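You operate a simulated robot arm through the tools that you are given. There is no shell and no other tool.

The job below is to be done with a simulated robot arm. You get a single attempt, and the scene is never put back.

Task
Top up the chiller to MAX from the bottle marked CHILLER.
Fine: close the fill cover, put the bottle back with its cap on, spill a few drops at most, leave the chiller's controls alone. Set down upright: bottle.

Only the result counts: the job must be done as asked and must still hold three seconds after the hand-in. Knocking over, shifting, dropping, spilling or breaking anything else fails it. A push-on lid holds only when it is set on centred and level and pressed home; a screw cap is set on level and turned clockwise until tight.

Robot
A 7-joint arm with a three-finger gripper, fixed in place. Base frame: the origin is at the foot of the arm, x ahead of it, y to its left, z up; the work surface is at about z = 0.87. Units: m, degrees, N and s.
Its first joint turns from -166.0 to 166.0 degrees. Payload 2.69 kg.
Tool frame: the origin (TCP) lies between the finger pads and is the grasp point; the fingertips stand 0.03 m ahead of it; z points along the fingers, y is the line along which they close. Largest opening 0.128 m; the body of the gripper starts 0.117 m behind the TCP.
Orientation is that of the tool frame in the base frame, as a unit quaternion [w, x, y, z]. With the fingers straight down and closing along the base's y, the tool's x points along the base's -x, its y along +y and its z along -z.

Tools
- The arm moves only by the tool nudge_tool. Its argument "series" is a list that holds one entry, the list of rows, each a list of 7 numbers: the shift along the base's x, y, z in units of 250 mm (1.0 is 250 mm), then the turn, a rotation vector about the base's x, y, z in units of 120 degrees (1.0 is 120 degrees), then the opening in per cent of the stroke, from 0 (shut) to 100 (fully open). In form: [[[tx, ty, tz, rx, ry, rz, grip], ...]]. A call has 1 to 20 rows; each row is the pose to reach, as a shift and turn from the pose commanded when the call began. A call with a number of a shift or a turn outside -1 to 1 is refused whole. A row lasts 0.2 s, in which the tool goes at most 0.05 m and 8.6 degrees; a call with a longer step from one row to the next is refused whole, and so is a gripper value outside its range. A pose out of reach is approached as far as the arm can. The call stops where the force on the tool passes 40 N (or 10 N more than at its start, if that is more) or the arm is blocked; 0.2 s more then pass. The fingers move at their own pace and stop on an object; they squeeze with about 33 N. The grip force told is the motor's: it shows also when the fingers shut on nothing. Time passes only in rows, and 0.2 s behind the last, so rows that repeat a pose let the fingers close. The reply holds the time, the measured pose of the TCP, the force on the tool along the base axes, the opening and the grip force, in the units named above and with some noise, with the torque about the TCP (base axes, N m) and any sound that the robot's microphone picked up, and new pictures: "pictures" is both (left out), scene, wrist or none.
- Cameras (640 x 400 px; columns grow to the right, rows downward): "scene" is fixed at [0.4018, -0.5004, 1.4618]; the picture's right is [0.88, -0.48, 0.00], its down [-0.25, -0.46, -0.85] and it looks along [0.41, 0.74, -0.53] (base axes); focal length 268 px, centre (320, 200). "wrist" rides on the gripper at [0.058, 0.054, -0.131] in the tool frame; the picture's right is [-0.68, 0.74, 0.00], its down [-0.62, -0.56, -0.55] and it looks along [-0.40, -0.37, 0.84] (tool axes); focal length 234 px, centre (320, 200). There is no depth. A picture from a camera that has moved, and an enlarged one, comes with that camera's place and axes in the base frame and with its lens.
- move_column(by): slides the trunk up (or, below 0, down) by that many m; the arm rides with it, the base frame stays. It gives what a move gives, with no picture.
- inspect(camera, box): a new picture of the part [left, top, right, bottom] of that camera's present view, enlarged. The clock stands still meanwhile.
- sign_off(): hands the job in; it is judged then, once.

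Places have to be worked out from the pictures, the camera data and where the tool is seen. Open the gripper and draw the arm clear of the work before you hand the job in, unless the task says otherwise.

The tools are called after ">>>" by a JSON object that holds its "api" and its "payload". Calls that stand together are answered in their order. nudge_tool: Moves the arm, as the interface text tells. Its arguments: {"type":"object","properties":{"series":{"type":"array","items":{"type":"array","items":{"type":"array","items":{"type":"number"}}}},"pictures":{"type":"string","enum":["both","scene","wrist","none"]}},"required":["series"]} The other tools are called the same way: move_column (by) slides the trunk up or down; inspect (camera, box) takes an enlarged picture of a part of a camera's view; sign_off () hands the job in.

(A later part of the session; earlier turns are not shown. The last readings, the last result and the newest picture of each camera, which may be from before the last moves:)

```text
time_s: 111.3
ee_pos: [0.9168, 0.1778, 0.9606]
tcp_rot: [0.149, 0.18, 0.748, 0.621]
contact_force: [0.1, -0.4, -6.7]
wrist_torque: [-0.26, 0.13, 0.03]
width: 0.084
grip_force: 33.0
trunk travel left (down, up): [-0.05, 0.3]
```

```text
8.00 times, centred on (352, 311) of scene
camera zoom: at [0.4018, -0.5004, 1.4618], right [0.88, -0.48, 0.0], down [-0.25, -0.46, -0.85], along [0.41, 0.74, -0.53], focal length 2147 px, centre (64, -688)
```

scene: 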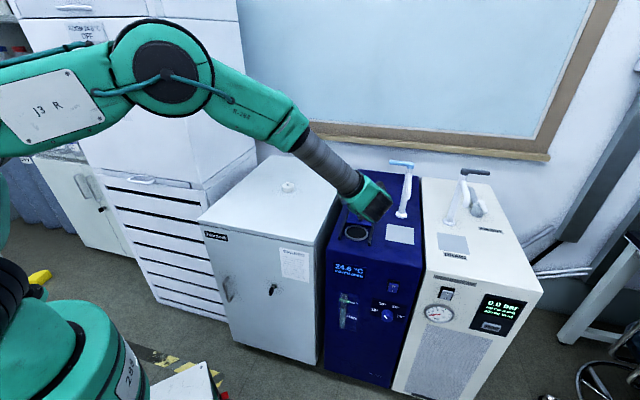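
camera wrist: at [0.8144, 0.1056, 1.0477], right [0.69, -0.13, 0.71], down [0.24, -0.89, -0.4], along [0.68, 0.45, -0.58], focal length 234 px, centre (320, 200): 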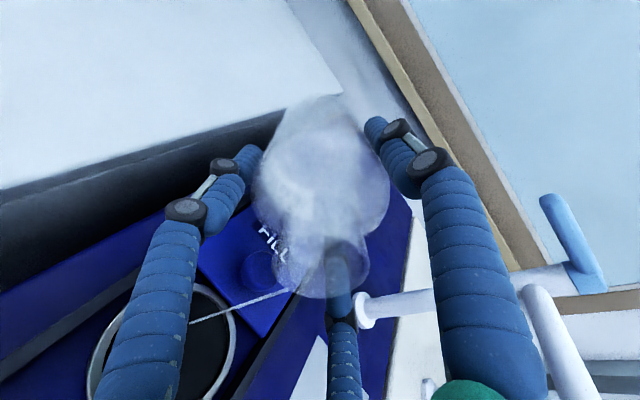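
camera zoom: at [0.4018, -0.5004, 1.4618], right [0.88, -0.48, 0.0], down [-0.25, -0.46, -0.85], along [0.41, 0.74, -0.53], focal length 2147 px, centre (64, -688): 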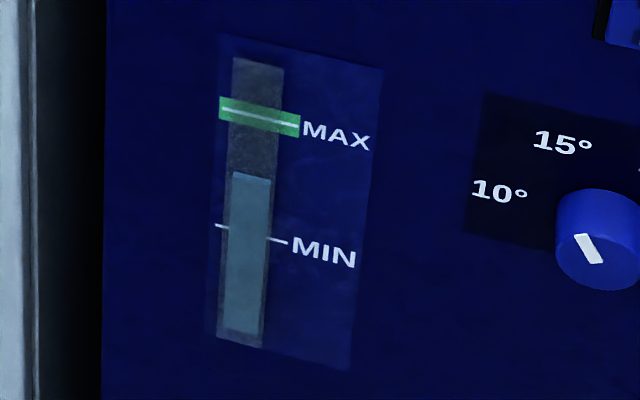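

The level is now clearly rising and the stream is in the hole. I hold on with a slow tilt of 2° over about 2 s.

>>> {"api": "nudge_tool", "payload": {"series": [[[0, 0, 0, 0.0037, -0.0019, 0, 0], [0, 0, 0, 0.0074, -0.0038, 0, 0], [0, 0, 0, 0.0111, -0.0057, 0, 0], [0, 0, 0, 0.0149, -0.0076, 0, 0], [0, 0, 0, 0.0149, -0.0076, 0, 0], [0, 0, 0, 0.0149, -0.0076, 0, 0], [0, 0, 0, 0.0149, -0.0076, 0, 0], [0, 0, 0, 0.0149, -0.0076, 0, 0], [0, 0, 0, 0.0149, -0.0076, 0, 0], [0, 0, 0, 0.0149, -0.0076, 0, 0]]], "pictures": "none"}}

>>> {"api": "inspect", "payload": {"camera": "wrist", "box": [120, 230, 360, 400]}}

>>> {"api": "inspect", "payload": {"camera": "scene", "box": [332, 286, 372, 336]}}

```text
time_s: 113.5
ee_pos: [0.9164, 0.1775, 0.9614]
tcp_rot: [0.153, 0.176, 0.736, 0.635]
contact_force: [-0.2, -0.5, -7.2]
wrist_torque: [-0.24, 0.12, 0.0]
width: 0.0841
grip_force: 33.0
trunk travel left (down, up): [-0.05, 0.3]
```

```text
2.35 times, centred on (240, 315) of wrist
camera zoom: at [0.8089, 0.0971, 1.0337], right [0.65, -0.21, 0.73], down [0.26, -0.84, -0.48], along [0.71, 0.5, -0.49], focal length 551 px, centre (508, -71)
```

zoom: 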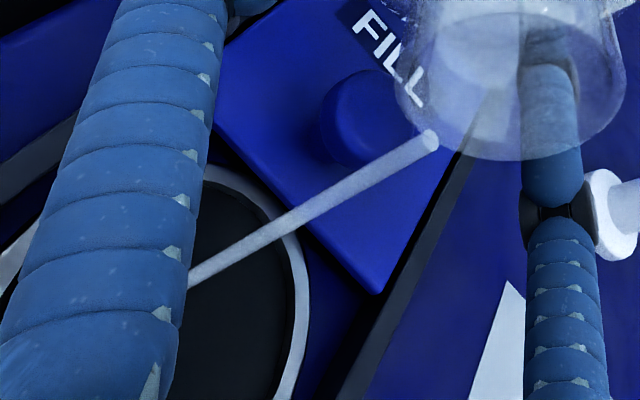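

```text
8.00 times, centred on (352, 311) of scene
camera zoom: at [0.4018, -0.5004, 1.4618], right [0.88, -0.48, 0.0], down [-0.25, -0.46, -0.85], along [0.41, 0.74, -0.53], focal length 2147 px, centre (64, -688)
```

zoom: 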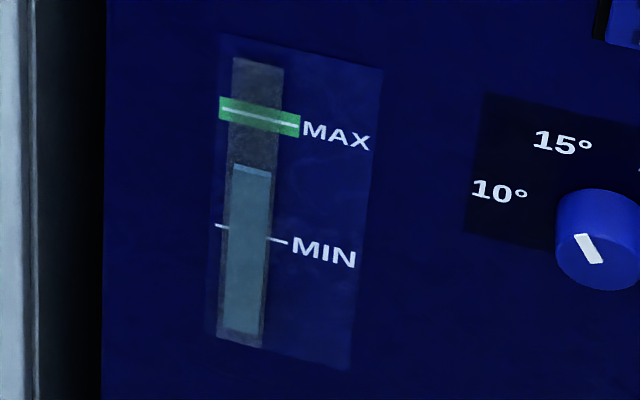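

The level has risen about a quarter of the way. I continue with another 3° spread over 3 s.

>>> {"api": "nudge_tool", "payload": {"series": [[[0, 0, 0, 0.0037, -0.0019, 0, 0], [0, 0, 0, 0.0074, -0.0038, 0, 0], [0, 0, 0, 0.0111, -0.0057, 0, 0], [0, 0, 0, 0.0149, -0.0076, 0, 0], [0, 0, 0, 0.0149, -0.0076, 0, 0], [0, 0, 0, 0.0149, -0.0076, 0, 0], [0, 0, 0, 0.0186, -0.0095, 0, 0], [0, 0, 0, 0.0186, -0.0095, 0, 0], [0, 0, 0, 0.0186, -0.0095, 0, 0], [0, 0, 0, 0.0223, -0.0114, 0, 0], [0, 0, 0, 0.0223, -0.0114, 0, 0], [0, 0, 0, 0.0223, -0.0114, 0, 0], [0, 0, 0, 0.0223, -0.0114, 0, 0], [0, 0, 0, 0.0223, -0.0114, 0, 0]]], "pictures": "none"}}

>>> {"api": "inspect", "payload": {"camera": "wrist", "box": [120, 230, 360, 400]}}

>>> {"api": "inspect", "payload": {"camera": "scene", "box": [332, 286, 372, 336]}}

```text
time_s: 116.5
ee_pos: [0.9166, 0.1779, 0.9618]
tcp_rot: [0.156, 0.173, 0.72, 0.654]
contact_force: [0.1, -0.3, -5.0]
wrist_torque: [-0.21, 0.13, -0.01]
width: 0.084
grip_force: 32.7
trunk travel left (down, up): [-0.05, 0.3]
```

```text
2.35 times, centred on (240, 315) of wrist
camera zoom: at [0.808, 0.0937, 1.0267], right [0.63, -0.24, 0.73], down [0.28, -0.81, -0.51], along [0.72, 0.53, -0.45], focal length 551 px, centre (508, -71)
```

zoom: 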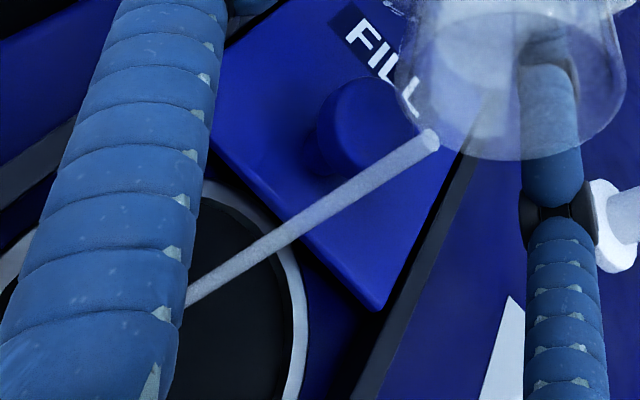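

```text
8.00 times, centred on (352, 311) of scene
camera zoom: at [0.4018, -0.5004, 1.4618], right [0.88, -0.48, 0.0], down [-0.25, -0.46, -0.85], along [0.41, 0.74, -0.53], focal length 2147 px, centre (64, -688)
```

zoom: 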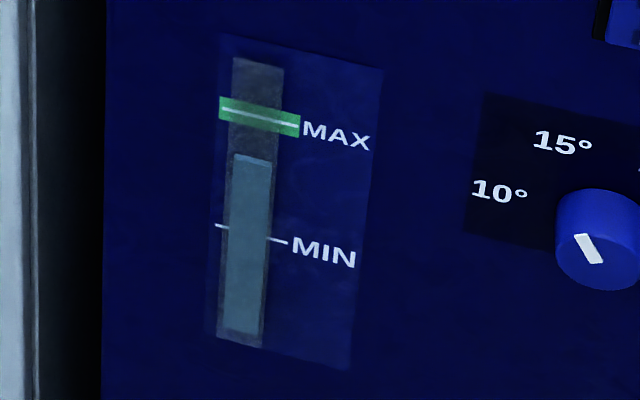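

The level keeps rising (about 60 % of the way remains) and the stream lands inside the hole. I go on: 2° more over 3 s.

>>> {"api": "nudge_tool", "payload": {"series": [[[0, 0, 0, 0.0037, -0.0019, 0, 0], [0, 0, 0, 0.0074, -0.0038, 0, 0], [0, 0, 0, 0.0111, -0.0057, 0, 0], [0, 0, 0, 0.0149, -0.0076, 0, 0], [0, 0, 0, 0.0149, -0.0076, 0, 0], [0, 0, 0, 0.0149, -0.0076, 0, 0], [0, 0, 0, 0.0149, -0.0076, 0, 0], [0, 0, 0, 0.0149, -0.0076, 0, 0], [0, 0, 0, 0.0149, -0.0076, 0, 0], [0, 0, 0, 0.0149, -0.0076, 0, 0], [0, 0, 0, 0.0149, -0.0076, 0, 0], [0, 0, 0, 0.0149, -0.0076, 0, 0], [0, 0, 0, 0.0149, -0.0076, 0, 0], [0, 0, 0, 0.0149, -0.0076, 0, 0]]], "pictures": "none"}}

>>> {"api": "inspect", "payload": {"camera": "wrist", "box": [120, 230, 360, 400]}}

>>> {"api": "inspect", "payload": {"camera": "scene", "box": [332, 286, 372, 336]}}

```text
time_s: 119.5
ee_pos: [0.9163, 0.1784, 0.9614]
tcp_rot: [0.16, 0.17, 0.708, 0.666]
contact_force: [0.2, 0.3, -4.8]
wrist_torque: [-0.22, 0.09, 0.0]
width: 0.0843
grip_force: 33.3
trunk travel left (down, up): [-0.05, 0.3]
```

```text
2.35 times, centred on (240, 315) of wrist
camera zoom: at [0.8064, 0.0914, 1.0233], right [0.62, -0.27, 0.74], down [0.28, -0.8, -0.53], along [0.73, 0.54, -0.42], focal length 551 px, centre (508, -71)
```

zoom: 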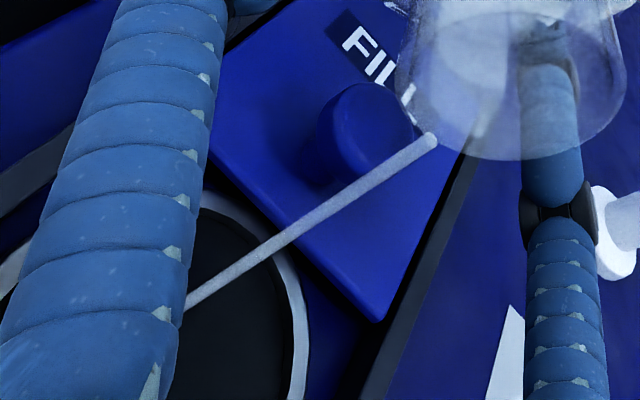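

```text
8.00 times, centred on (352, 311) of scene
camera zoom: at [0.4018, -0.5004, 1.4618], right [0.88, -0.48, 0.0], down [-0.25, -0.46, -0.85], along [0.41, 0.74, -0.53], focal length 2147 px, centre (64, -688)
```

zoom: 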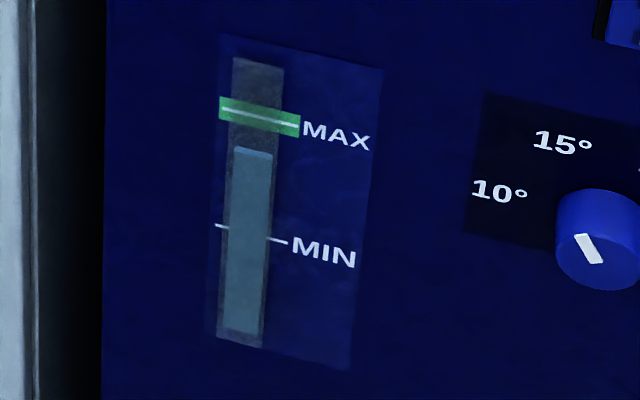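

About half of the rise is done, the flow is thinning, and the landing point stays about 15 mm from the hole's centre. I tilt 3° more (to ~89°) while rising 1 cm and hold.

>>> {"api": "nudge_tool", "payload": {"series": [[[0, 0, 0.008, 0.0037, -0.0019, 0, 0], [0, 0, 0.016, 0.0074, -0.0038, 0, 0], [0, 0, 0.024, 0.0111, -0.0057, 0, 0], [0, 0, 0.032, 0.0149, -0.0076, 0, 0], [0, 0, 0.04, 0.0186, -0.0095, 0, 0], [0, 0, 0.04, 0.0223, -0.0114, 0, 0], [0, 0, 0.04, 0.0223, -0.0114, 0, 0], [0, 0, 0.04, 0.0223, -0.0114, 0, 0], [0, 0, 0.04, 0.0223, -0.0114, 0, 0], [0, 0, 0.04, 0.0223, -0.0114, 0, 0], [0, 0, 0.04, 0.0223, -0.0114, 0, 0], [0, 0, 0.04, 0.0223, -0.0114, 0, 0]]], "pictures": "scene"}}

>>> {"api": "inspect", "payload": {"camera": "wrist", "box": [120, 230, 360, 400]}}

>>> {"api": "inspect", "payload": {"camera": "scene", "box": [332, 286, 372, 336]}}

```text
time_s: 122.1
ee_pos: [0.916, 0.1771, 0.9709]
tcp_rot: [0.165, 0.165, 0.69, 0.685]
contact_force: [0.1, 0.2, -4.6]
wrist_torque: [-0.2, 0.08, 0.0]
width: 0.0841
grip_force: 33.5
trunk travel left (down, up): [-0.05, 0.3]
```

scene: 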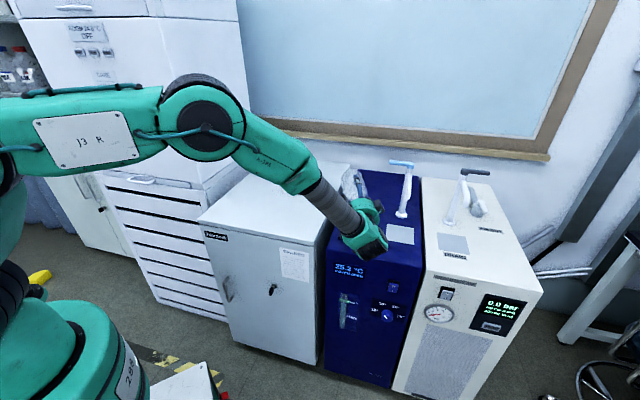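

```text
2.35 times, centred on (240, 315) of wrist
camera zoom: at [0.8045, 0.0888, 1.0253], right [0.61, -0.3, 0.74], down [0.3, -0.77, -0.56], along [0.74, 0.56, -0.38], focal length 551 px, centre (508, -71)
```

zoom: 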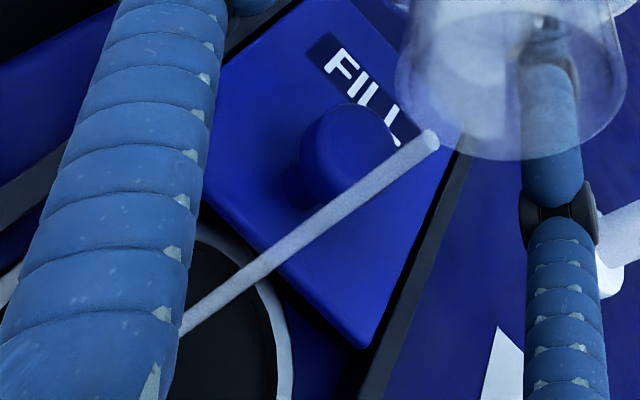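

```text
8.00 times, centred on (352, 311) of scene
camera zoom: at [0.4018, -0.5004, 1.4618], right [0.88, -0.48, 0.0], down [-0.25, -0.46, -0.85], along [0.41, 0.74, -0.53], focal length 2147 px, centre (64, -688)
```

zoom: 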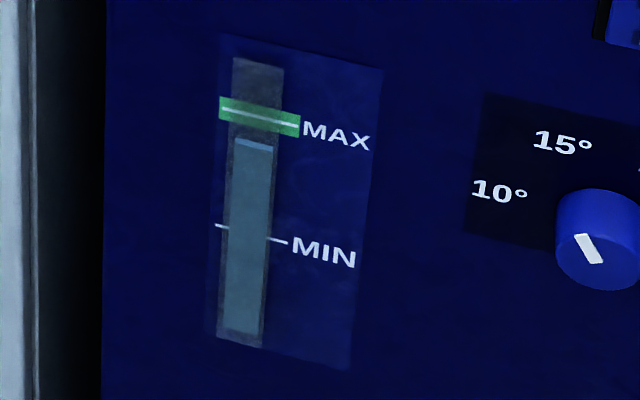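

The level is now just below the green band (about 27 px of 66 left to the MAX line). I tilt 2° more, rising another 1 cm, and hold about 2 s.

>>> {"api": "nudge_tool", "payload": {"series": [[[0, 0, 0.01, 0.0037, -0.0019, 0, 0], [0, 0, 0.02, 0.0074, -0.0038, 0, 0], [0, 0, 0.03, 0.0111, -0.0057, 0, 0], [0, 0, 0.04, 0.0149, -0.0076, 0, 0], [0, 0, 0.04, 0.0149, -0.0076, 0, 0], [0, 0, 0.04, 0.0149, -0.0076, 0, 0], [0, 0, 0.04, 0.0149, -0.0076, 0, 0], [0, 0, 0.04, 0.0149, -0.0076, 0, 0], [0, 0, 0.04, 0.0149, -0.0076, 0, 0], [0, 0, 0.04, 0.0149, -0.0076, 0, 0]]], "pictures": "none"}}

>>> {"api": "inspect", "payload": {"camera": "wrist", "box": [120, 230, 360, 400]}}

>>> {"api": "inspect", "payload": {"camera": "scene", "box": [332, 286, 372, 336]}}

```text
time_s: 124.3
ee_pos: [0.9164, 0.178, 0.9808]
tcp_rot: [0.168, 0.162, 0.678, 0.697]
contact_force: [0.2, 0.1, -4.3]
wrist_torque: [-0.2, 0.09, -0.01]
width: 0.0839
grip_force: 33.2
trunk travel left (down, up): [-0.05, 0.3]
```

```text
2.35 times, centred on (240, 315) of wrist
camera zoom: at [0.8044, 0.0875, 1.0307], right [0.59, -0.32, 0.74], down [0.31, -0.75, -0.58], along [0.74, 0.57, -0.35], focal length 551 px, centre (508, -71)
```

zoom: 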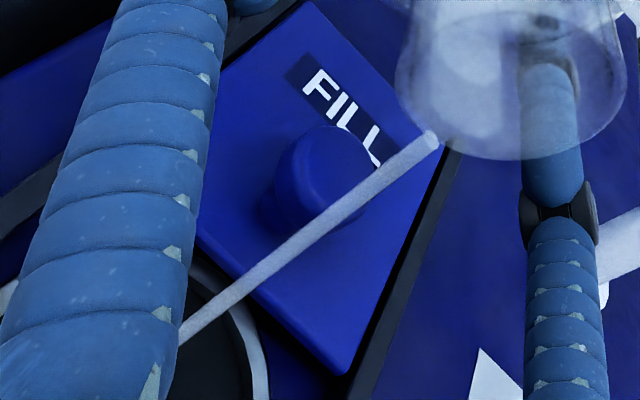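

```text
8.00 times, centred on (352, 311) of scene
camera zoom: at [0.4018, -0.5004, 1.4618], right [0.88, -0.48, 0.0], down [-0.25, -0.46, -0.85], along [0.41, 0.74, -0.53], focal length 2147 px, centre (64, -688)
```

zoom: 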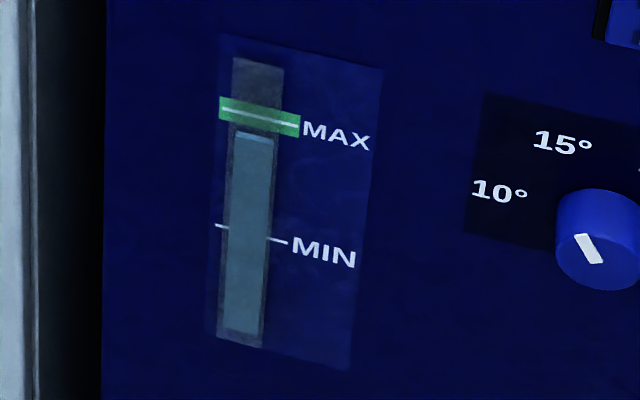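

The level touches the lower edge of the green band. I hold about 1.8 s more with a 1° increase.

>>> {"api": "nudge_tool", "payload": {"series": [[[0, 0, 0.005, 0.0037, -0.0019, 0, 0], [0, 0, 0.01, 0.0074, -0.0038, 0, 0], [0, 0, 0.01, 0.0074, -0.0038, 0, 0], [0, 0, 0.01, 0.0074, -0.0038, 0, 0], [0, 0, 0.01, 0.0074, -0.0038, 0, 0], [0, 0, 0.01, 0.0074, -0.0038, 0, 0], [0, 0, 0.01, 0.0074, -0.0038, 0, 0], [0, 0, 0.01, 0.0074, -0.0038, 0, 0]]], "pictures": "none"}}

>>> {"api": "inspect", "payload": {"camera": "scene", "box": [340, 290, 365, 312]}}

>>> {"api": "inspect", "payload": {"camera": "wrist", "box": [120, 230, 360, 400]}}

```text
time_s: 126.1
ee_pos: [0.9158, 0.177, 0.9835]
tcp_rot: [0.169, 0.162, 0.672, 0.703]
contact_force: [-0.6, -0.6, -5.1]
wrist_torque: [-0.15, 0.05, 0.01]
width: 0.0841
grip_force: 32.8
trunk travel left (down, up): [-0.05, 0.3]
```

```text
16.00 times, centred on (352, 301) of scene
camera zoom: at [0.4018, -0.5004, 1.4618], right [0.88, -0.48, 0.0], down [-0.25, -0.46, -0.85], along [0.41, 0.74, -0.53], focal length 4294 px, centre (-200, -1416)
```

zoom: 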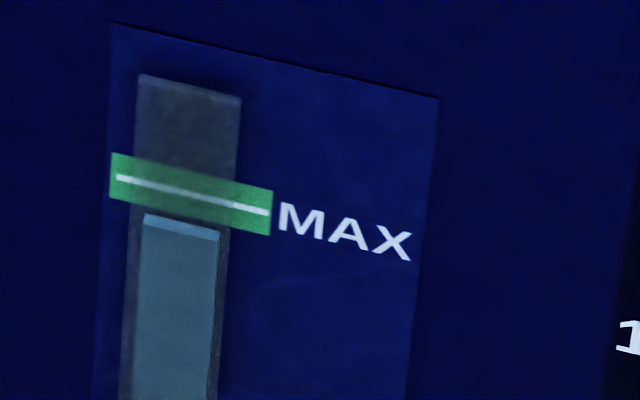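

```text
2.35 times, centred on (240, 315) of wrist
camera zoom: at [0.8041, 0.0863, 1.0308], right [0.59, -0.34, 0.74], down [0.31, -0.75, -0.59], along [0.75, 0.58, -0.33], focal length 551 px, centre (508, -71)
```

zoom: 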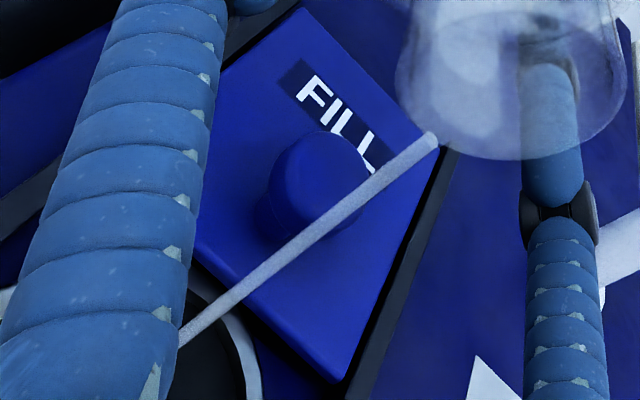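

The level's top edge is just under the green band, about 14 px (8×) below the MAX line. I hold 2 s more with 1° extra tilt.

>>> {"api": "nudge_tool", "payload": {"series": [[[0, 0, 0.005, 0.0037, -0.0019, 0, 0], [0, 0, 0.01, 0.0074, -0.0038, 0, 0], [0, 0, 0.015, 0.0111, -0.0057, 0, 0], [0, 0, 0.015, 0.0111, -0.0057, 0, 0], [0, 0, 0.015, 0.0111, -0.0057, 0, 0], [0, 0, 0.015, 0.0111, -0.0057, 0, 0], [0, 0, 0.015, 0.0111, -0.0057, 0, 0], [0, 0, 0.015, 0.0111, -0.0057, 0, 0]]], "pictures": "none"}}

>>> {"api": "inspect", "payload": {"camera": "scene", "box": [340, 290, 365, 312]}}

>>> {"api": "inspect", "payload": {"camera": "wrist", "box": [120, 230, 360, 400]}}

```text
time_s: 127.9
ee_pos: [0.9176, 0.1789, 0.9868]
tcp_rot: [0.172, 0.16, 0.662, 0.711]
contact_force: [1.2, -0.1, -4.4]
wrist_torque: [-0.19, 0.08, -0.02]
width: 0.084
grip_force: 33.1
trunk travel left (down, up): [-0.05, 0.3]
```

```text
16.00 times, centred on (352, 301) of scene
camera zoom: at [0.4018, -0.5004, 1.4618], right [0.88, -0.48, 0.0], down [-0.25, -0.46, -0.85], along [0.41, 0.74, -0.53], focal length 4294 px, centre (-200, -1416)
```

zoom: 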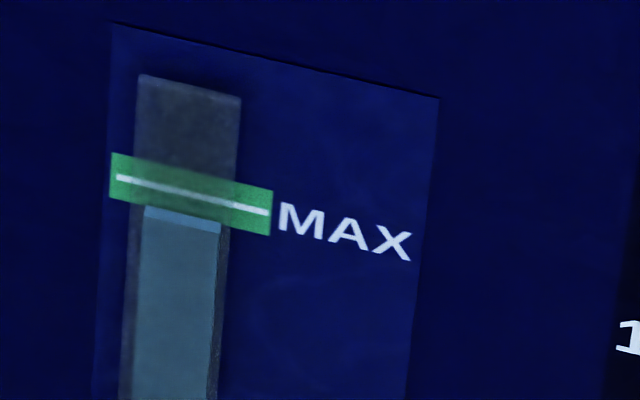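

```text
2.35 times, centred on (240, 315) of wrist
camera zoom: at [0.8031, 0.0856, 1.0313], right [0.58, -0.35, 0.73], down [0.32, -0.73, -0.6], along [0.75, 0.58, -0.31], focal length 551 px, centre (508, -71)
```

zoom: 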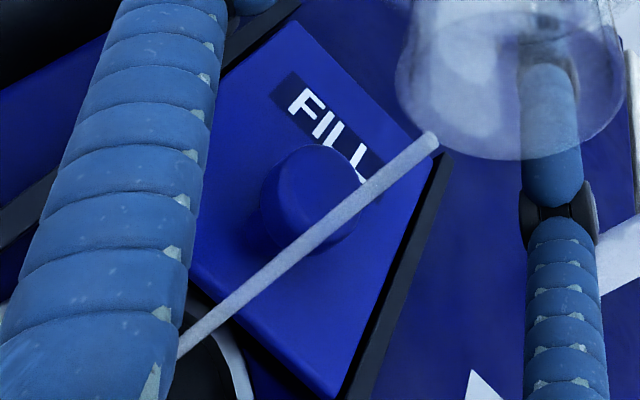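

The level has entered the green band; about 21 px (16×) remain to the line. I tilt 2° more with a 1 cm rise and hold 2 s.

>>> {"api": "nudge_tool", "payload": {"series": [[[0, 0, 0.01, 0.0037, -0.0019, 0, 0], [0, 0, 0.02, 0.0074, -0.0038, 0, 0], [0, 0, 0.03, 0.0111, -0.0057, 0, 0], [0, 0, 0.04, 0.0149, -0.0076, 0, 0], [0, 0, 0.04, 0.0149, -0.0076, 0, 0], [0, 0, 0.04, 0.0149, -0.0076, 0, 0], [0, 0, 0.04, 0.0149, -0.0076, 0, 0], [0, 0, 0.04, 0.0149, -0.0076, 0, 0]]], "pictures": "none"}}

>>> {"api": "inspect", "payload": {"camera": "scene", "box": [340, 290, 365, 312]}}

>>> {"api": "inspect", "payload": {"camera": "wrist", "box": [120, 230, 360, 400]}}

```text
time_s: 129.7
ee_pos: [0.9165, 0.1789, 0.9972]
tcp_rot: [0.173, 0.155, 0.65, 0.723]
contact_force: [-0.1, -0.6, -3.6]
wrist_torque: [-0.15, 0.06, -0.01]
width: 0.0841
grip_force: 33.0
trunk travel left (down, up): [-0.05, 0.3]
```

```text
16.00 times, centred on (352, 301) of scene
camera zoom: at [0.4018, -0.5004, 1.4618], right [0.88, -0.48, 0.0], down [-0.25, -0.46, -0.85], along [0.41, 0.74, -0.53], focal length 4294 px, centre (-200, -1416)
```

zoom: 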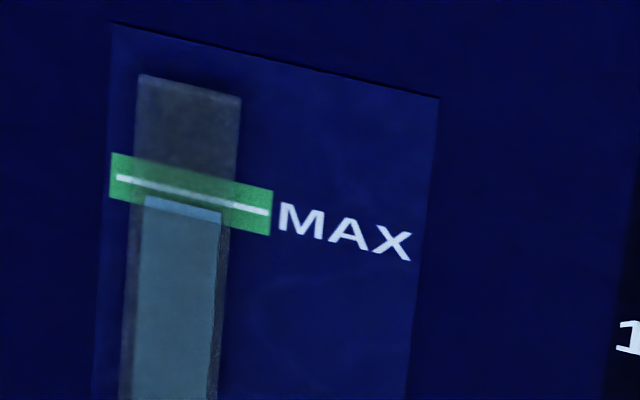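

```text
2.35 times, centred on (240, 315) of wrist
camera zoom: at [0.8035, 0.0848, 1.0376], right [0.57, -0.38, 0.73], down [0.33, -0.71, -0.62], along [0.76, 0.59, -0.28], focal length 551 px, centre (508, -71)
```

zoom: 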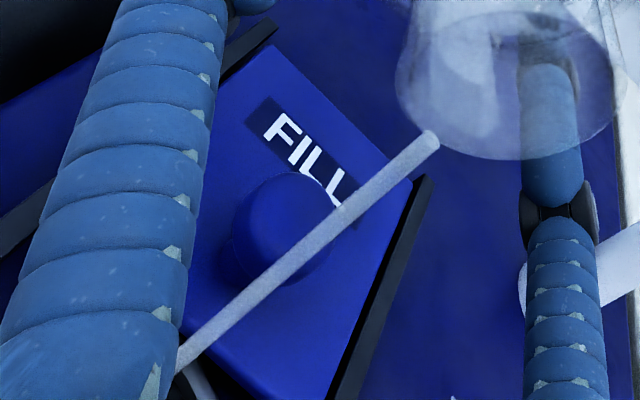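

Only about 11 px (16×) remain below the MAX line. I hold another 1.2 s and check.

>>> {"api": "nudge_tool", "payload": {"series": [[[0, 0, 0, 0, 0, 0, 0], [0, 0, 0, 0, 0, 0, 0], [0, 0, 0, 0, 0, 0, 0], [0, 0, 0, 0, 0, 0, 0], [0, 0, 0, 0, 0, 0, 0]]], "pictures": "none"}}

>>> {"api": "inspect", "payload": {"camera": "scene", "box": [340, 290, 365, 312]}}

>>> {"api": "inspect", "payload": {"camera": "wrist", "box": [120, 230, 360, 400]}}

```text
time_s: 130.9
ee_pos: [0.9187, 0.1771, 0.9983]
tcp_rot: [0.173, 0.156, 0.65, 0.723]
contact_force: [0.7, -0.9, -3.6]
wrist_torque: [-0.15, 0.06, 0.02]
width: 0.0841
grip_force: 32.9
trunk travel left (down, up): [-0.05, 0.3]
```

```text
16.00 times, centred on (352, 301) of scene
camera zoom: at [0.4018, -0.5004, 1.4618], right [0.88, -0.48, 0.0], down [-0.25, -0.46, -0.85], along [0.41, 0.74, -0.53], focal length 4294 px, centre (-200, -1416)
```

zoom: 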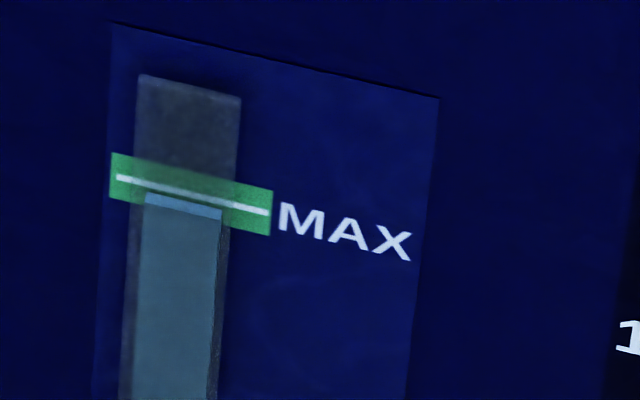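

```text
2.35 times, centred on (240, 315) of wrist
camera zoom: at [0.8035, 0.0848, 1.0376], right [0.57, -0.38, 0.73], down [0.33, -0.71, -0.62], along [0.76, 0.59, -0.28], focal length 551 px, centre (508, -71)
```

zoom: 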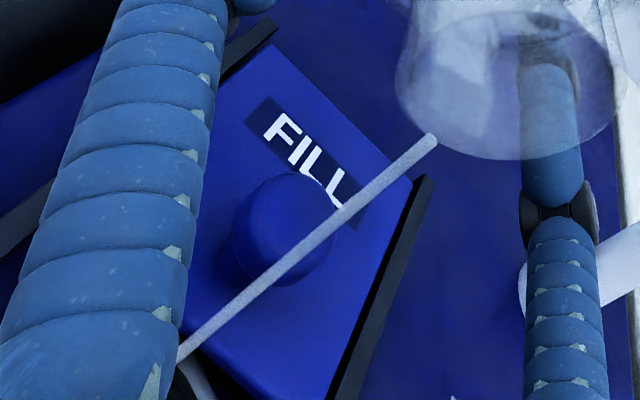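

The level's upper edge is about 8 px (16×) under the white MAX line, inside the green band. I add 1.5° of tilt and hold 1.2 s.

>>> {"api": "nudge_tool", "payload": {"series": [[[0, 0, 0.008, 0.0037, -0.0019, 0, 0], [0, 0, 0.016, 0.0074, -0.0038, 0, 0], [0, 0, 0.024, 0.0111, -0.0057, 0, 0], [0, 0, 0.024, 0.0111, -0.0057, 0, 0], [0, 0, 0.024, 0.0111, -0.0057, 0, 0]]], "pictures": "none"}}

>>> {"api": "inspect", "payload": {"camera": "scene", "box": [340, 290, 365, 312]}}

```text
time_s: 132.1
ee_pos: [0.9173, 0.1768, 1.0045]
tcp_rot: [0.175, 0.153, 0.64, 0.733]
contact_force: [-0.5, -1.3, -4.6]
wrist_torque: [-0.12, 0.1, 0.03]
width: 0.0841
grip_force: 32.4
trunk travel left (down, up): [-0.05, 0.3]
```

```text
16.00 times, centred on (352, 301) of scene
camera zoom: at [0.4018, -0.5004, 1.4618], right [0.88, -0.48, 0.0], down [-0.25, -0.46, -0.85], along [0.41, 0.74, -0.53], focal length 4294 px, centre (-200, -1416)
```

zoom: 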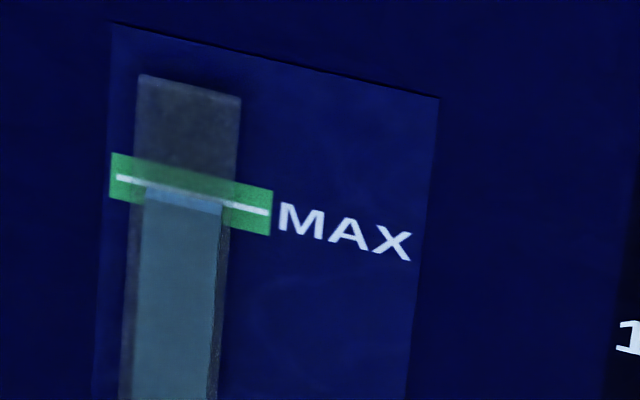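

The liquid's upper edge has just reached the white MAX line. I stop by tilting back to upright in quick steps, keeping the lip over the hole until it no longer pours.

>>> {"api": "nudge_tool", "payload": {"series": [[[0.006, 0.012, 0, -0.0616, 0.0314, 0, 0], [0.01, 0.018, 0, -0.1233, 0.0628, 0, 0], [0.011, 0.022, 0, -0.1849, 0.0942, 0, 0], [0.01, 0.02, 0.01, -0.2465, 0.1256, 0, 0], [0.006, 0.012, 0.04, -0.3081, 0.157, 0, 0], [0, 0, 0.08, -0.3698, 0.1884, 0, 0], [-0.008, -0.016, 0.16, -0.4314, 0.2198, 0, 0], [-0.018, -0.036, 0.22, -0.493, 0.2512, 0, 0], [-0.031, -0.061, 0.28, -0.5547, 0.2826, 0, 0], [-0.045, -0.088, 0.32, -0.6163, 0.314, 0, 0], [-0.06, -0.119, 0.36, -0.6757, 0.3443, 0, 0], [-0.072, -0.142, 0.38, -0.7239, 0.3688, 0, 0], [-0.072, -0.142, 0.38, -0.7239, 0.3688, 0, 0]]]}}

>>> {"api": "inspect", "payload": {"camera": "scene", "box": [340, 290, 365, 312]}}

>>> {"api": "inspect", "payload": {"camera": "scene", "box": [320, 150, 420, 250]}}

```text
time_s: 134.9
ee_pos: [0.8983, 0.1423, 1.0982]
tcp_rot: [0.0, 0.233, 0.973, -0.001]
contact_force: [0.0, -0.8, -4.4]
wrist_torque: [-0.03, 0.03, -0.01]
width: 0.0842
grip_force: 32.8
trunk travel left (down, up): [-0.05, 0.3]
camera wrist: at [0.8706, 0.218, 1.2288], right [0.94, 0.35, 0.0], down [0.29, -0.78, 0.55], along [0.19, -0.51, -0.84], focal length 234 px, centre (320, 200)
```

scene: 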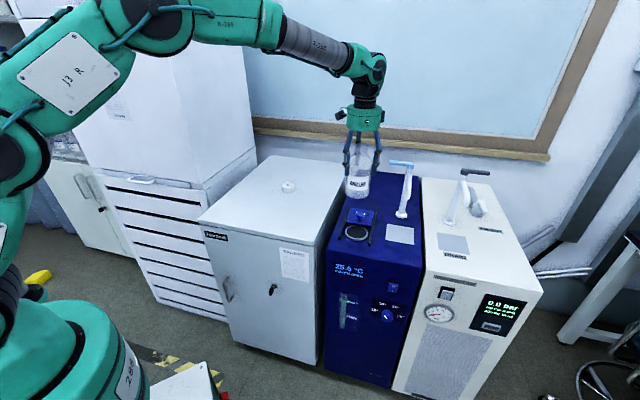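
wrist: 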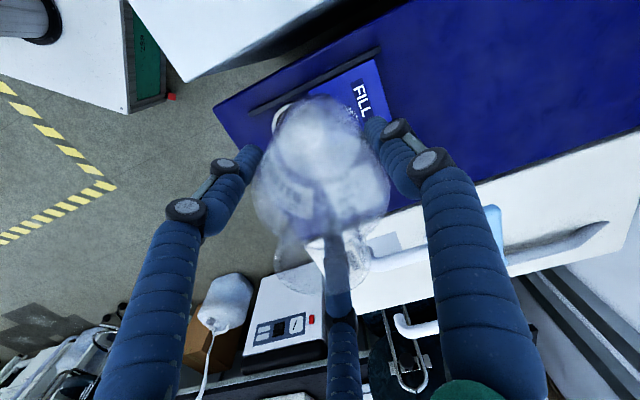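

```text
16.00 times, centred on (352, 301) of scene
camera zoom: at [0.4018, -0.5004, 1.4618], right [0.88, -0.48, 0.0], down [-0.25, -0.46, -0.85], along [0.41, 0.74, -0.53], focal length 4294 px, centre (-200, -1416)
```

zoom: 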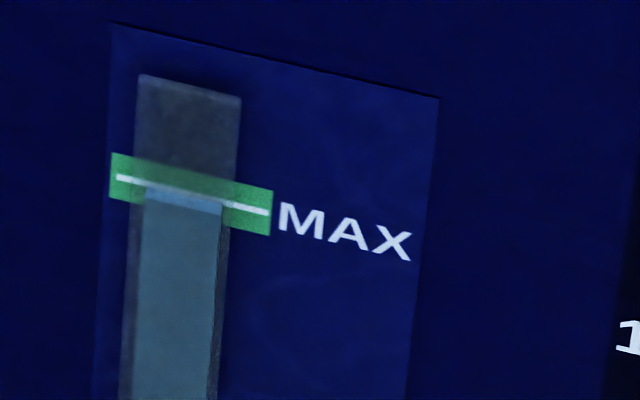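

```text
4.00 times, centred on (370, 200) of scene
camera zoom: at [0.4018, -0.5004, 1.4618], right [0.88, -0.48, 0.0], down [-0.25, -0.46, -0.85], along [0.41, 0.74, -0.53], focal length 1074 px, centre (120, 200)
```

zoom: 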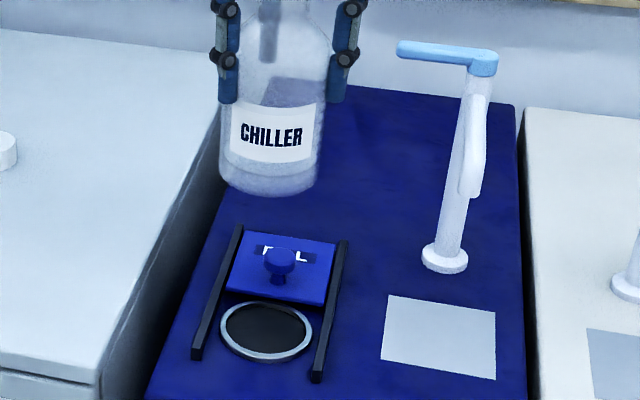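

The level stands on the MAX line and the chiller top is dry. I carry the bottle back upright to its original spot at (0.696, 0.333) and lower it to just above the surface.

>>> {"api": "nudge_tool", "payload": {"series": [[[-0.116, 0.109, 0, 0, 0, 0, 0], [-0.231, 0.218, 0, 0, 0, 0, 0], [-0.347, 0.327, 0, 0, 0, 0, 0], [-0.462, 0.436, 0, 0, 0, 0, 0], [-0.578, 0.545, 0, 0, 0, 0, 0], [-0.693, 0.654, 0, 0, 0, 0, 0], [-0.78, 0.735, 0, 0, 0, 0, 0], [-0.809, 0.763, -0.06, 0, 0, 0, 0], [-0.809, 0.763, -0.18, 0, 0, 0, 0], [-0.809, 0.763, -0.3, 0, 0, 0, 0], [-0.809, 0.763, -0.4, 0, 0, 0, 0], [-0.809, 0.763, -0.45, 0, 0, 0, 0], [-0.809, 0.763, -0.45, 0, 0, 0, 0]]]}}

>>> {"api": "inspect", "payload": {"camera": "scene", "box": [240, 140, 320, 230]}}

```text
time_s: 137.7
ee_pos: [0.6958, 0.3324, 0.9852]
tcp_rot: [0.0, 0.232, 0.973, 0.001]
contact_force: [-0.1, 0.8, -4.2]
wrist_torque: [-0.02, 0.01, -0.01]
width: 0.084
grip_force: 33.1
trunk travel left (down, up): [-0.05, 0.3]
camera wrist: at [0.6677, 0.4089, 1.1165], right [0.94, 0.35, 0.0], down [0.29, -0.78, 0.55], along [0.19, -0.51, -0.84], focal length 234 px, centre (320, 200)
```

scene: 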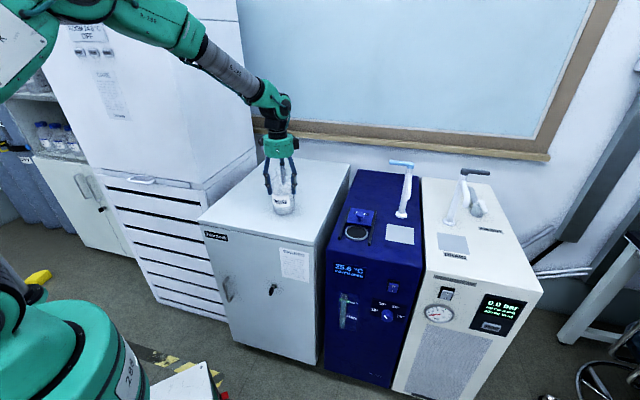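
wrist: 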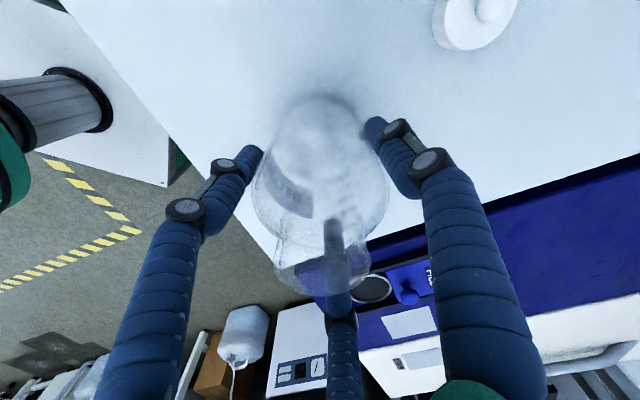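

```text
4.44 times, centred on (280, 185) of scene
camera zoom: at [0.4018, -0.5004, 1.4618], right [0.88, -0.48, 0.0], down [-0.25, -0.46, -0.85], along [0.41, 0.74, -0.53], focal length 1193 px, centre (498, 267)
```

zoom: 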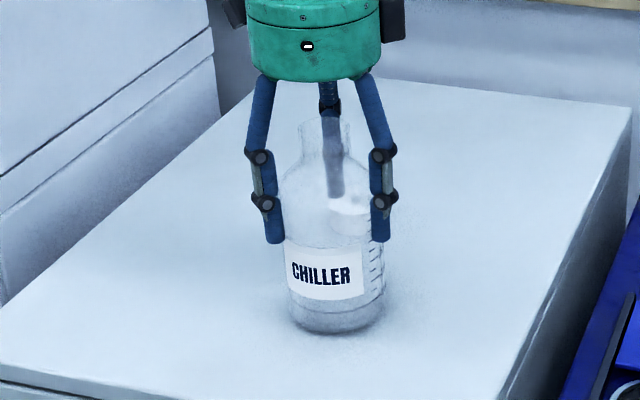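

Weight is still carried (4.2 N). I lower the last few millimetres slowly and watch for contact.

>>> {"api": "nudge_tool", "payload": {"series": [[[0, 0, -0.008, 0, 0, 0, 0], [0, 0, -0.016, 0, 0, 0, 0], [0, 0, -0.024, 0, 0, 0, 0], [0, 0, -0.024, 0, 0, 0, 0]]], "pictures": "none"}}

```text
time_s: 138.7
ee_pos: [0.6965, 0.3331, 0.9815]
tcp_rot: [0.002, 0.232, 0.973, 0.002]
contact_force: [-3.6, 0.9, 10.4]
wrist_torque: [0.04, -0.17, 0.03]
width: 0.084
grip_force: 33.7
trunk travel left (down, up): [-0.05, 0.3]
```

The bottle stands on the cabinet (10 N upward). I relieve the press by 1 mm, open fully, and rise straight up.

>>> {"api": "nudge_tool", "payload": {"series": [[[0, 0, 0.004, 0, 0, 0, 0], [0, 0, 0.004, 0, 0, 0, 100], [0, 0, 0.004, 0, 0, 0, 100], [0, 0, 0.004, 0, 0, 0, 100], [0, 0, 0.12, 0, 0, 0, 100], [0, 0, 0.28, 0, 0, 0, 100], [0, 0, 0.46, 0, 0, 0, 100], [0, 0, 0.64, 0, 0, 0, 100], [0, 0, 0.8, 0, 0, 0, 100], [0, 0, 0.8, 0, 0, 0, 100]]]}}

>>> {"api": "inspect", "payload": {"camera": "scene", "box": [240, 140, 320, 230]}}

>>> {"api": "inspect", "payload": {"camera": "wrist", "box": [220, 0, 460, 180]}}

```text
time_s: 140.9
ee_pos: [0.6949, 0.3349, 1.1809]
tcp_rot: [0.001, 0.233, 0.973, 0.001]
contact_force: [-0.4, -0.5, 1.4]
wrist_torque: [0.0, -0.04, -0.01]
width: 0.1281
grip_force: 0.1
trunk travel left (down, up): [-0.05, 0.3]
camera wrist: at [0.6672, 0.4098, 1.3122], right [0.94, 0.35, 0.0], down [0.29, -0.78, 0.55], along [0.19, -0.51, -0.84], focal length 234 px, centre (320, 200)
```

scene: 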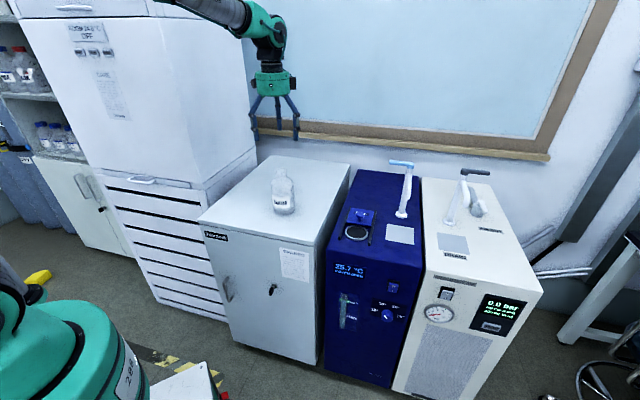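
wrist: 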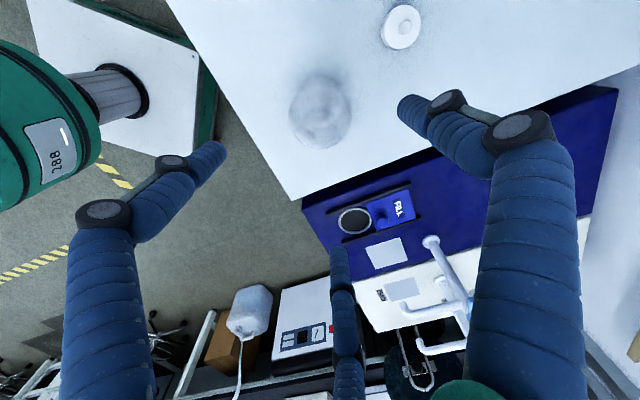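

```text
4.44 times, centred on (280, 185) of scene
camera zoom: at [0.4018, -0.5004, 1.4618], right [0.88, -0.48, 0.0], down [-0.25, -0.46, -0.85], along [0.41, 0.74, -0.53], focal length 1193 px, centre (498, 267)
```

zoom: 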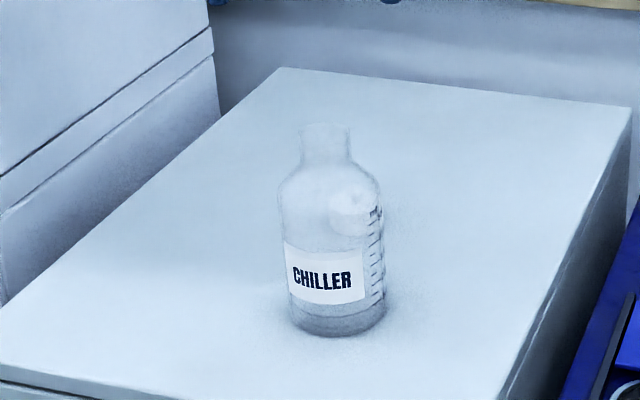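

```text
2.22 times, centred on (340, 90) of wrist
camera zoom: at [0.6672, 0.4098, 1.3122], right [0.94, 0.35, 0.0], down [0.29, -0.78, 0.55], along [0.19, -0.51, -0.84], focal length 520 px, centre (276, 444)
```

zoom: 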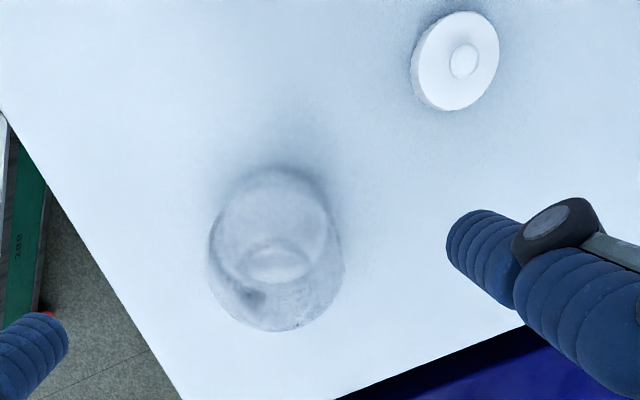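

The bottle is back at its place with some liquid left. Now I move above the cap at (0.770, 0.472) and descend to just above it.

>>> {"api": "nudge_tool", "payload": {"series": [[[0.06, 0.111, 0, 0, 0, 0, 60], [0.12, 0.222, 0, 0, 0, 0, 60], [0.18, 0.333, 0, 0, 0, 0, 60], [0.24, 0.444, -0.08, 0, 0, 0, 60], [0.297, 0.553, -0.2, 0, 0, 0, 60], [0.297, 0.553, -0.38, 0, 0, 0, 60], [0.297, 0.553, -0.56, 0, 0, 0, 60], [0.297, 0.553, -0.72, 0, 0, 0, 60], [0.297, 0.553, -0.72, 0, 0, 0, 60]]]}}

>>> {"api": "inspect", "payload": {"camera": "wrist", "box": [240, 60, 420, 220]}}

>>> {"api": "inspect", "payload": {"camera": "scene", "box": [250, 130, 340, 220]}}

```text
time_s: 142.9
ee_pos: [0.7697, 0.4719, 0.9997]
tcp_rot: [0.0, 0.232, 0.973, 0.0]
contact_force: [0.4, 1.2, -0.4]
wrist_torque: [-0.03, 0.03, 0.02]
width: 0.0768
grip_force: 0.0
trunk travel left (down, up): [-0.05, 0.3]
camera wrist: at [0.7431, 0.5472, 1.1306], right [0.94, 0.35, 0.0], down [0.29, -0.78, 0.55], along [0.19, -0.51, -0.84], focal length 234 px, centre (320, 200)
```

scene: 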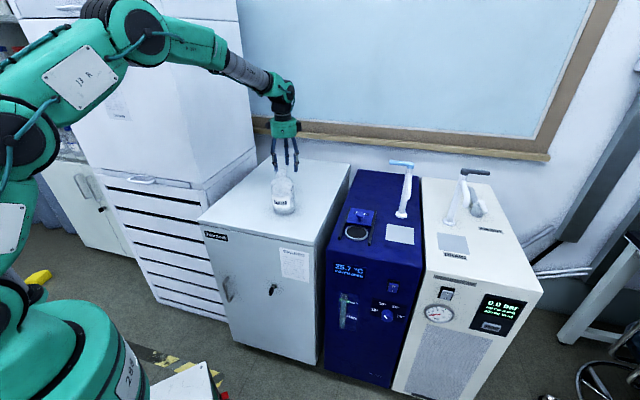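
wrist: 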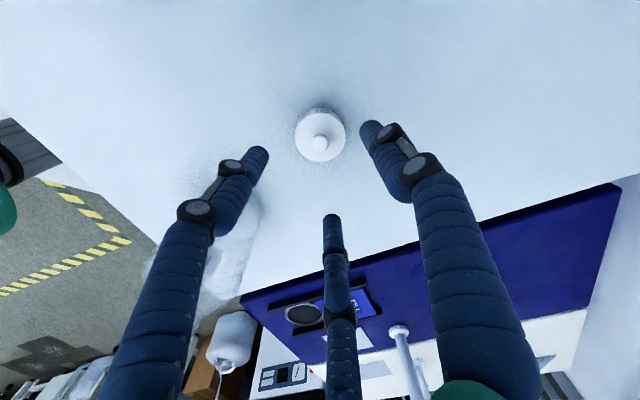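

```text
2.50 times, centred on (330, 140) of wrist
camera zoom: at [0.7431, 0.5472, 1.1306], right [0.94, 0.35, 0.0], down [0.29, -0.78, 0.55], along [0.19, -0.51, -0.84], focal length 585 px, centre (295, 350)
```

zoom: 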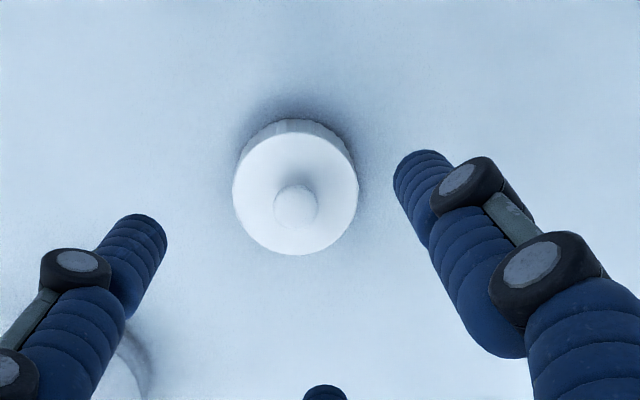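

```text
4.44 times, centred on (295, 175) of scene
camera zoom: at [0.4018, -0.5004, 1.4618], right [0.88, -0.48, 0.0], down [-0.25, -0.46, -0.85], along [0.41, 0.74, -0.53], focal length 1193 px, centre (431, 311)
```

zoom: 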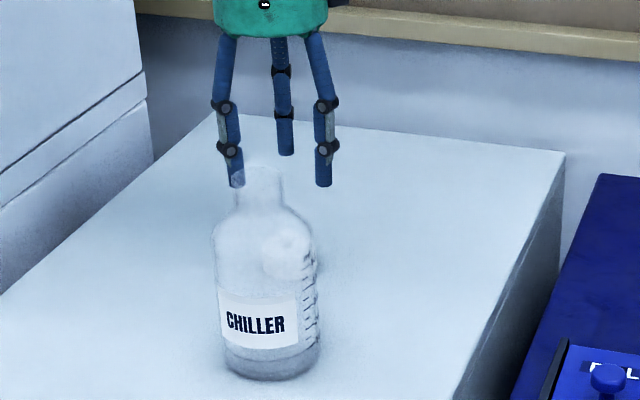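

The cap is within 3 mm of the tool axis. I lower to z ≈ 0.902 and grip it.

>>> {"api": "nudge_tool", "payload": {"series": [[[0, 0.006, -0.16, 0, 0, 0, 60], [0, 0.008, -0.28, 0, 0, 0, 60], [0, 0.008, -0.35, 0, 0, 0, 60], [0, 0.008, -0.38, 0, 0, 0, 60], [0, 0.008, -0.38, 0, 0, 0, 60], [0, 0.008, -0.38, 0, 0, 0, 0], [0, 0.008, -0.38, 0, 0, 0, 0], [0, 0.008, -0.38, 0, 0, 0, 0]]]}}

>>> {"api": "inspect", "payload": {"camera": "wrist", "box": [240, 60, 420, 260]}}

```text
time_s: 144.7
ee_pos: [0.7681, 0.4724, 0.9048]
tcp_rot: [0.0, 0.233, 0.973, 0.001]
contact_force: [0.4, -0.6, -0.3]
wrist_torque: [0.03, -0.01, 0.0]
width: 0.0495
grip_force: 33.1
trunk travel left (down, up): [-0.05, 0.3]
camera wrist: at [0.7413, 0.5484, 1.0358], right [0.94, 0.35, 0.0], down [0.29, -0.78, 0.55], along [0.19, -0.51, -0.84], focal length 234 px, centre (320, 200)
```

scene: 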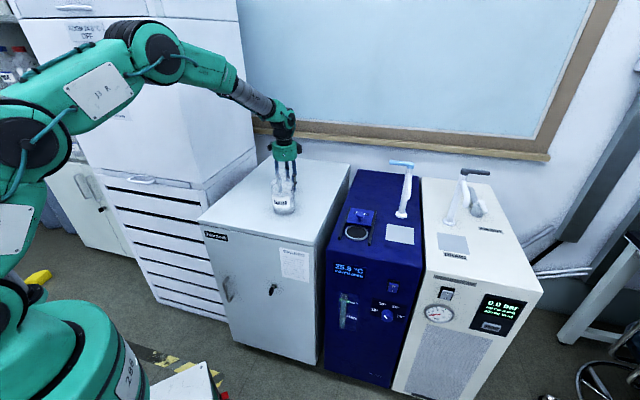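
wrist: 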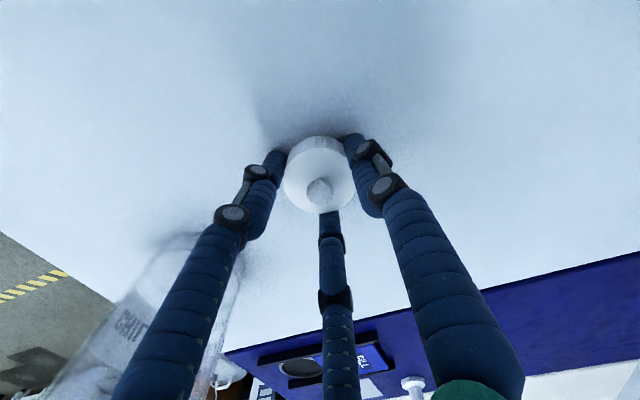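

```text
2.00 times, centred on (330, 160) of wrist
camera zoom: at [0.7413, 0.5484, 1.0358], right [0.94, 0.35, 0.0], down [0.29, -0.78, 0.55], along [0.19, -0.51, -0.84], focal length 468 px, centre (300, 280)
```

zoom: 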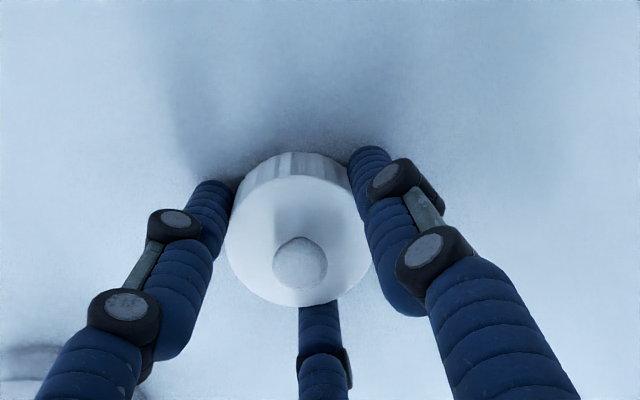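

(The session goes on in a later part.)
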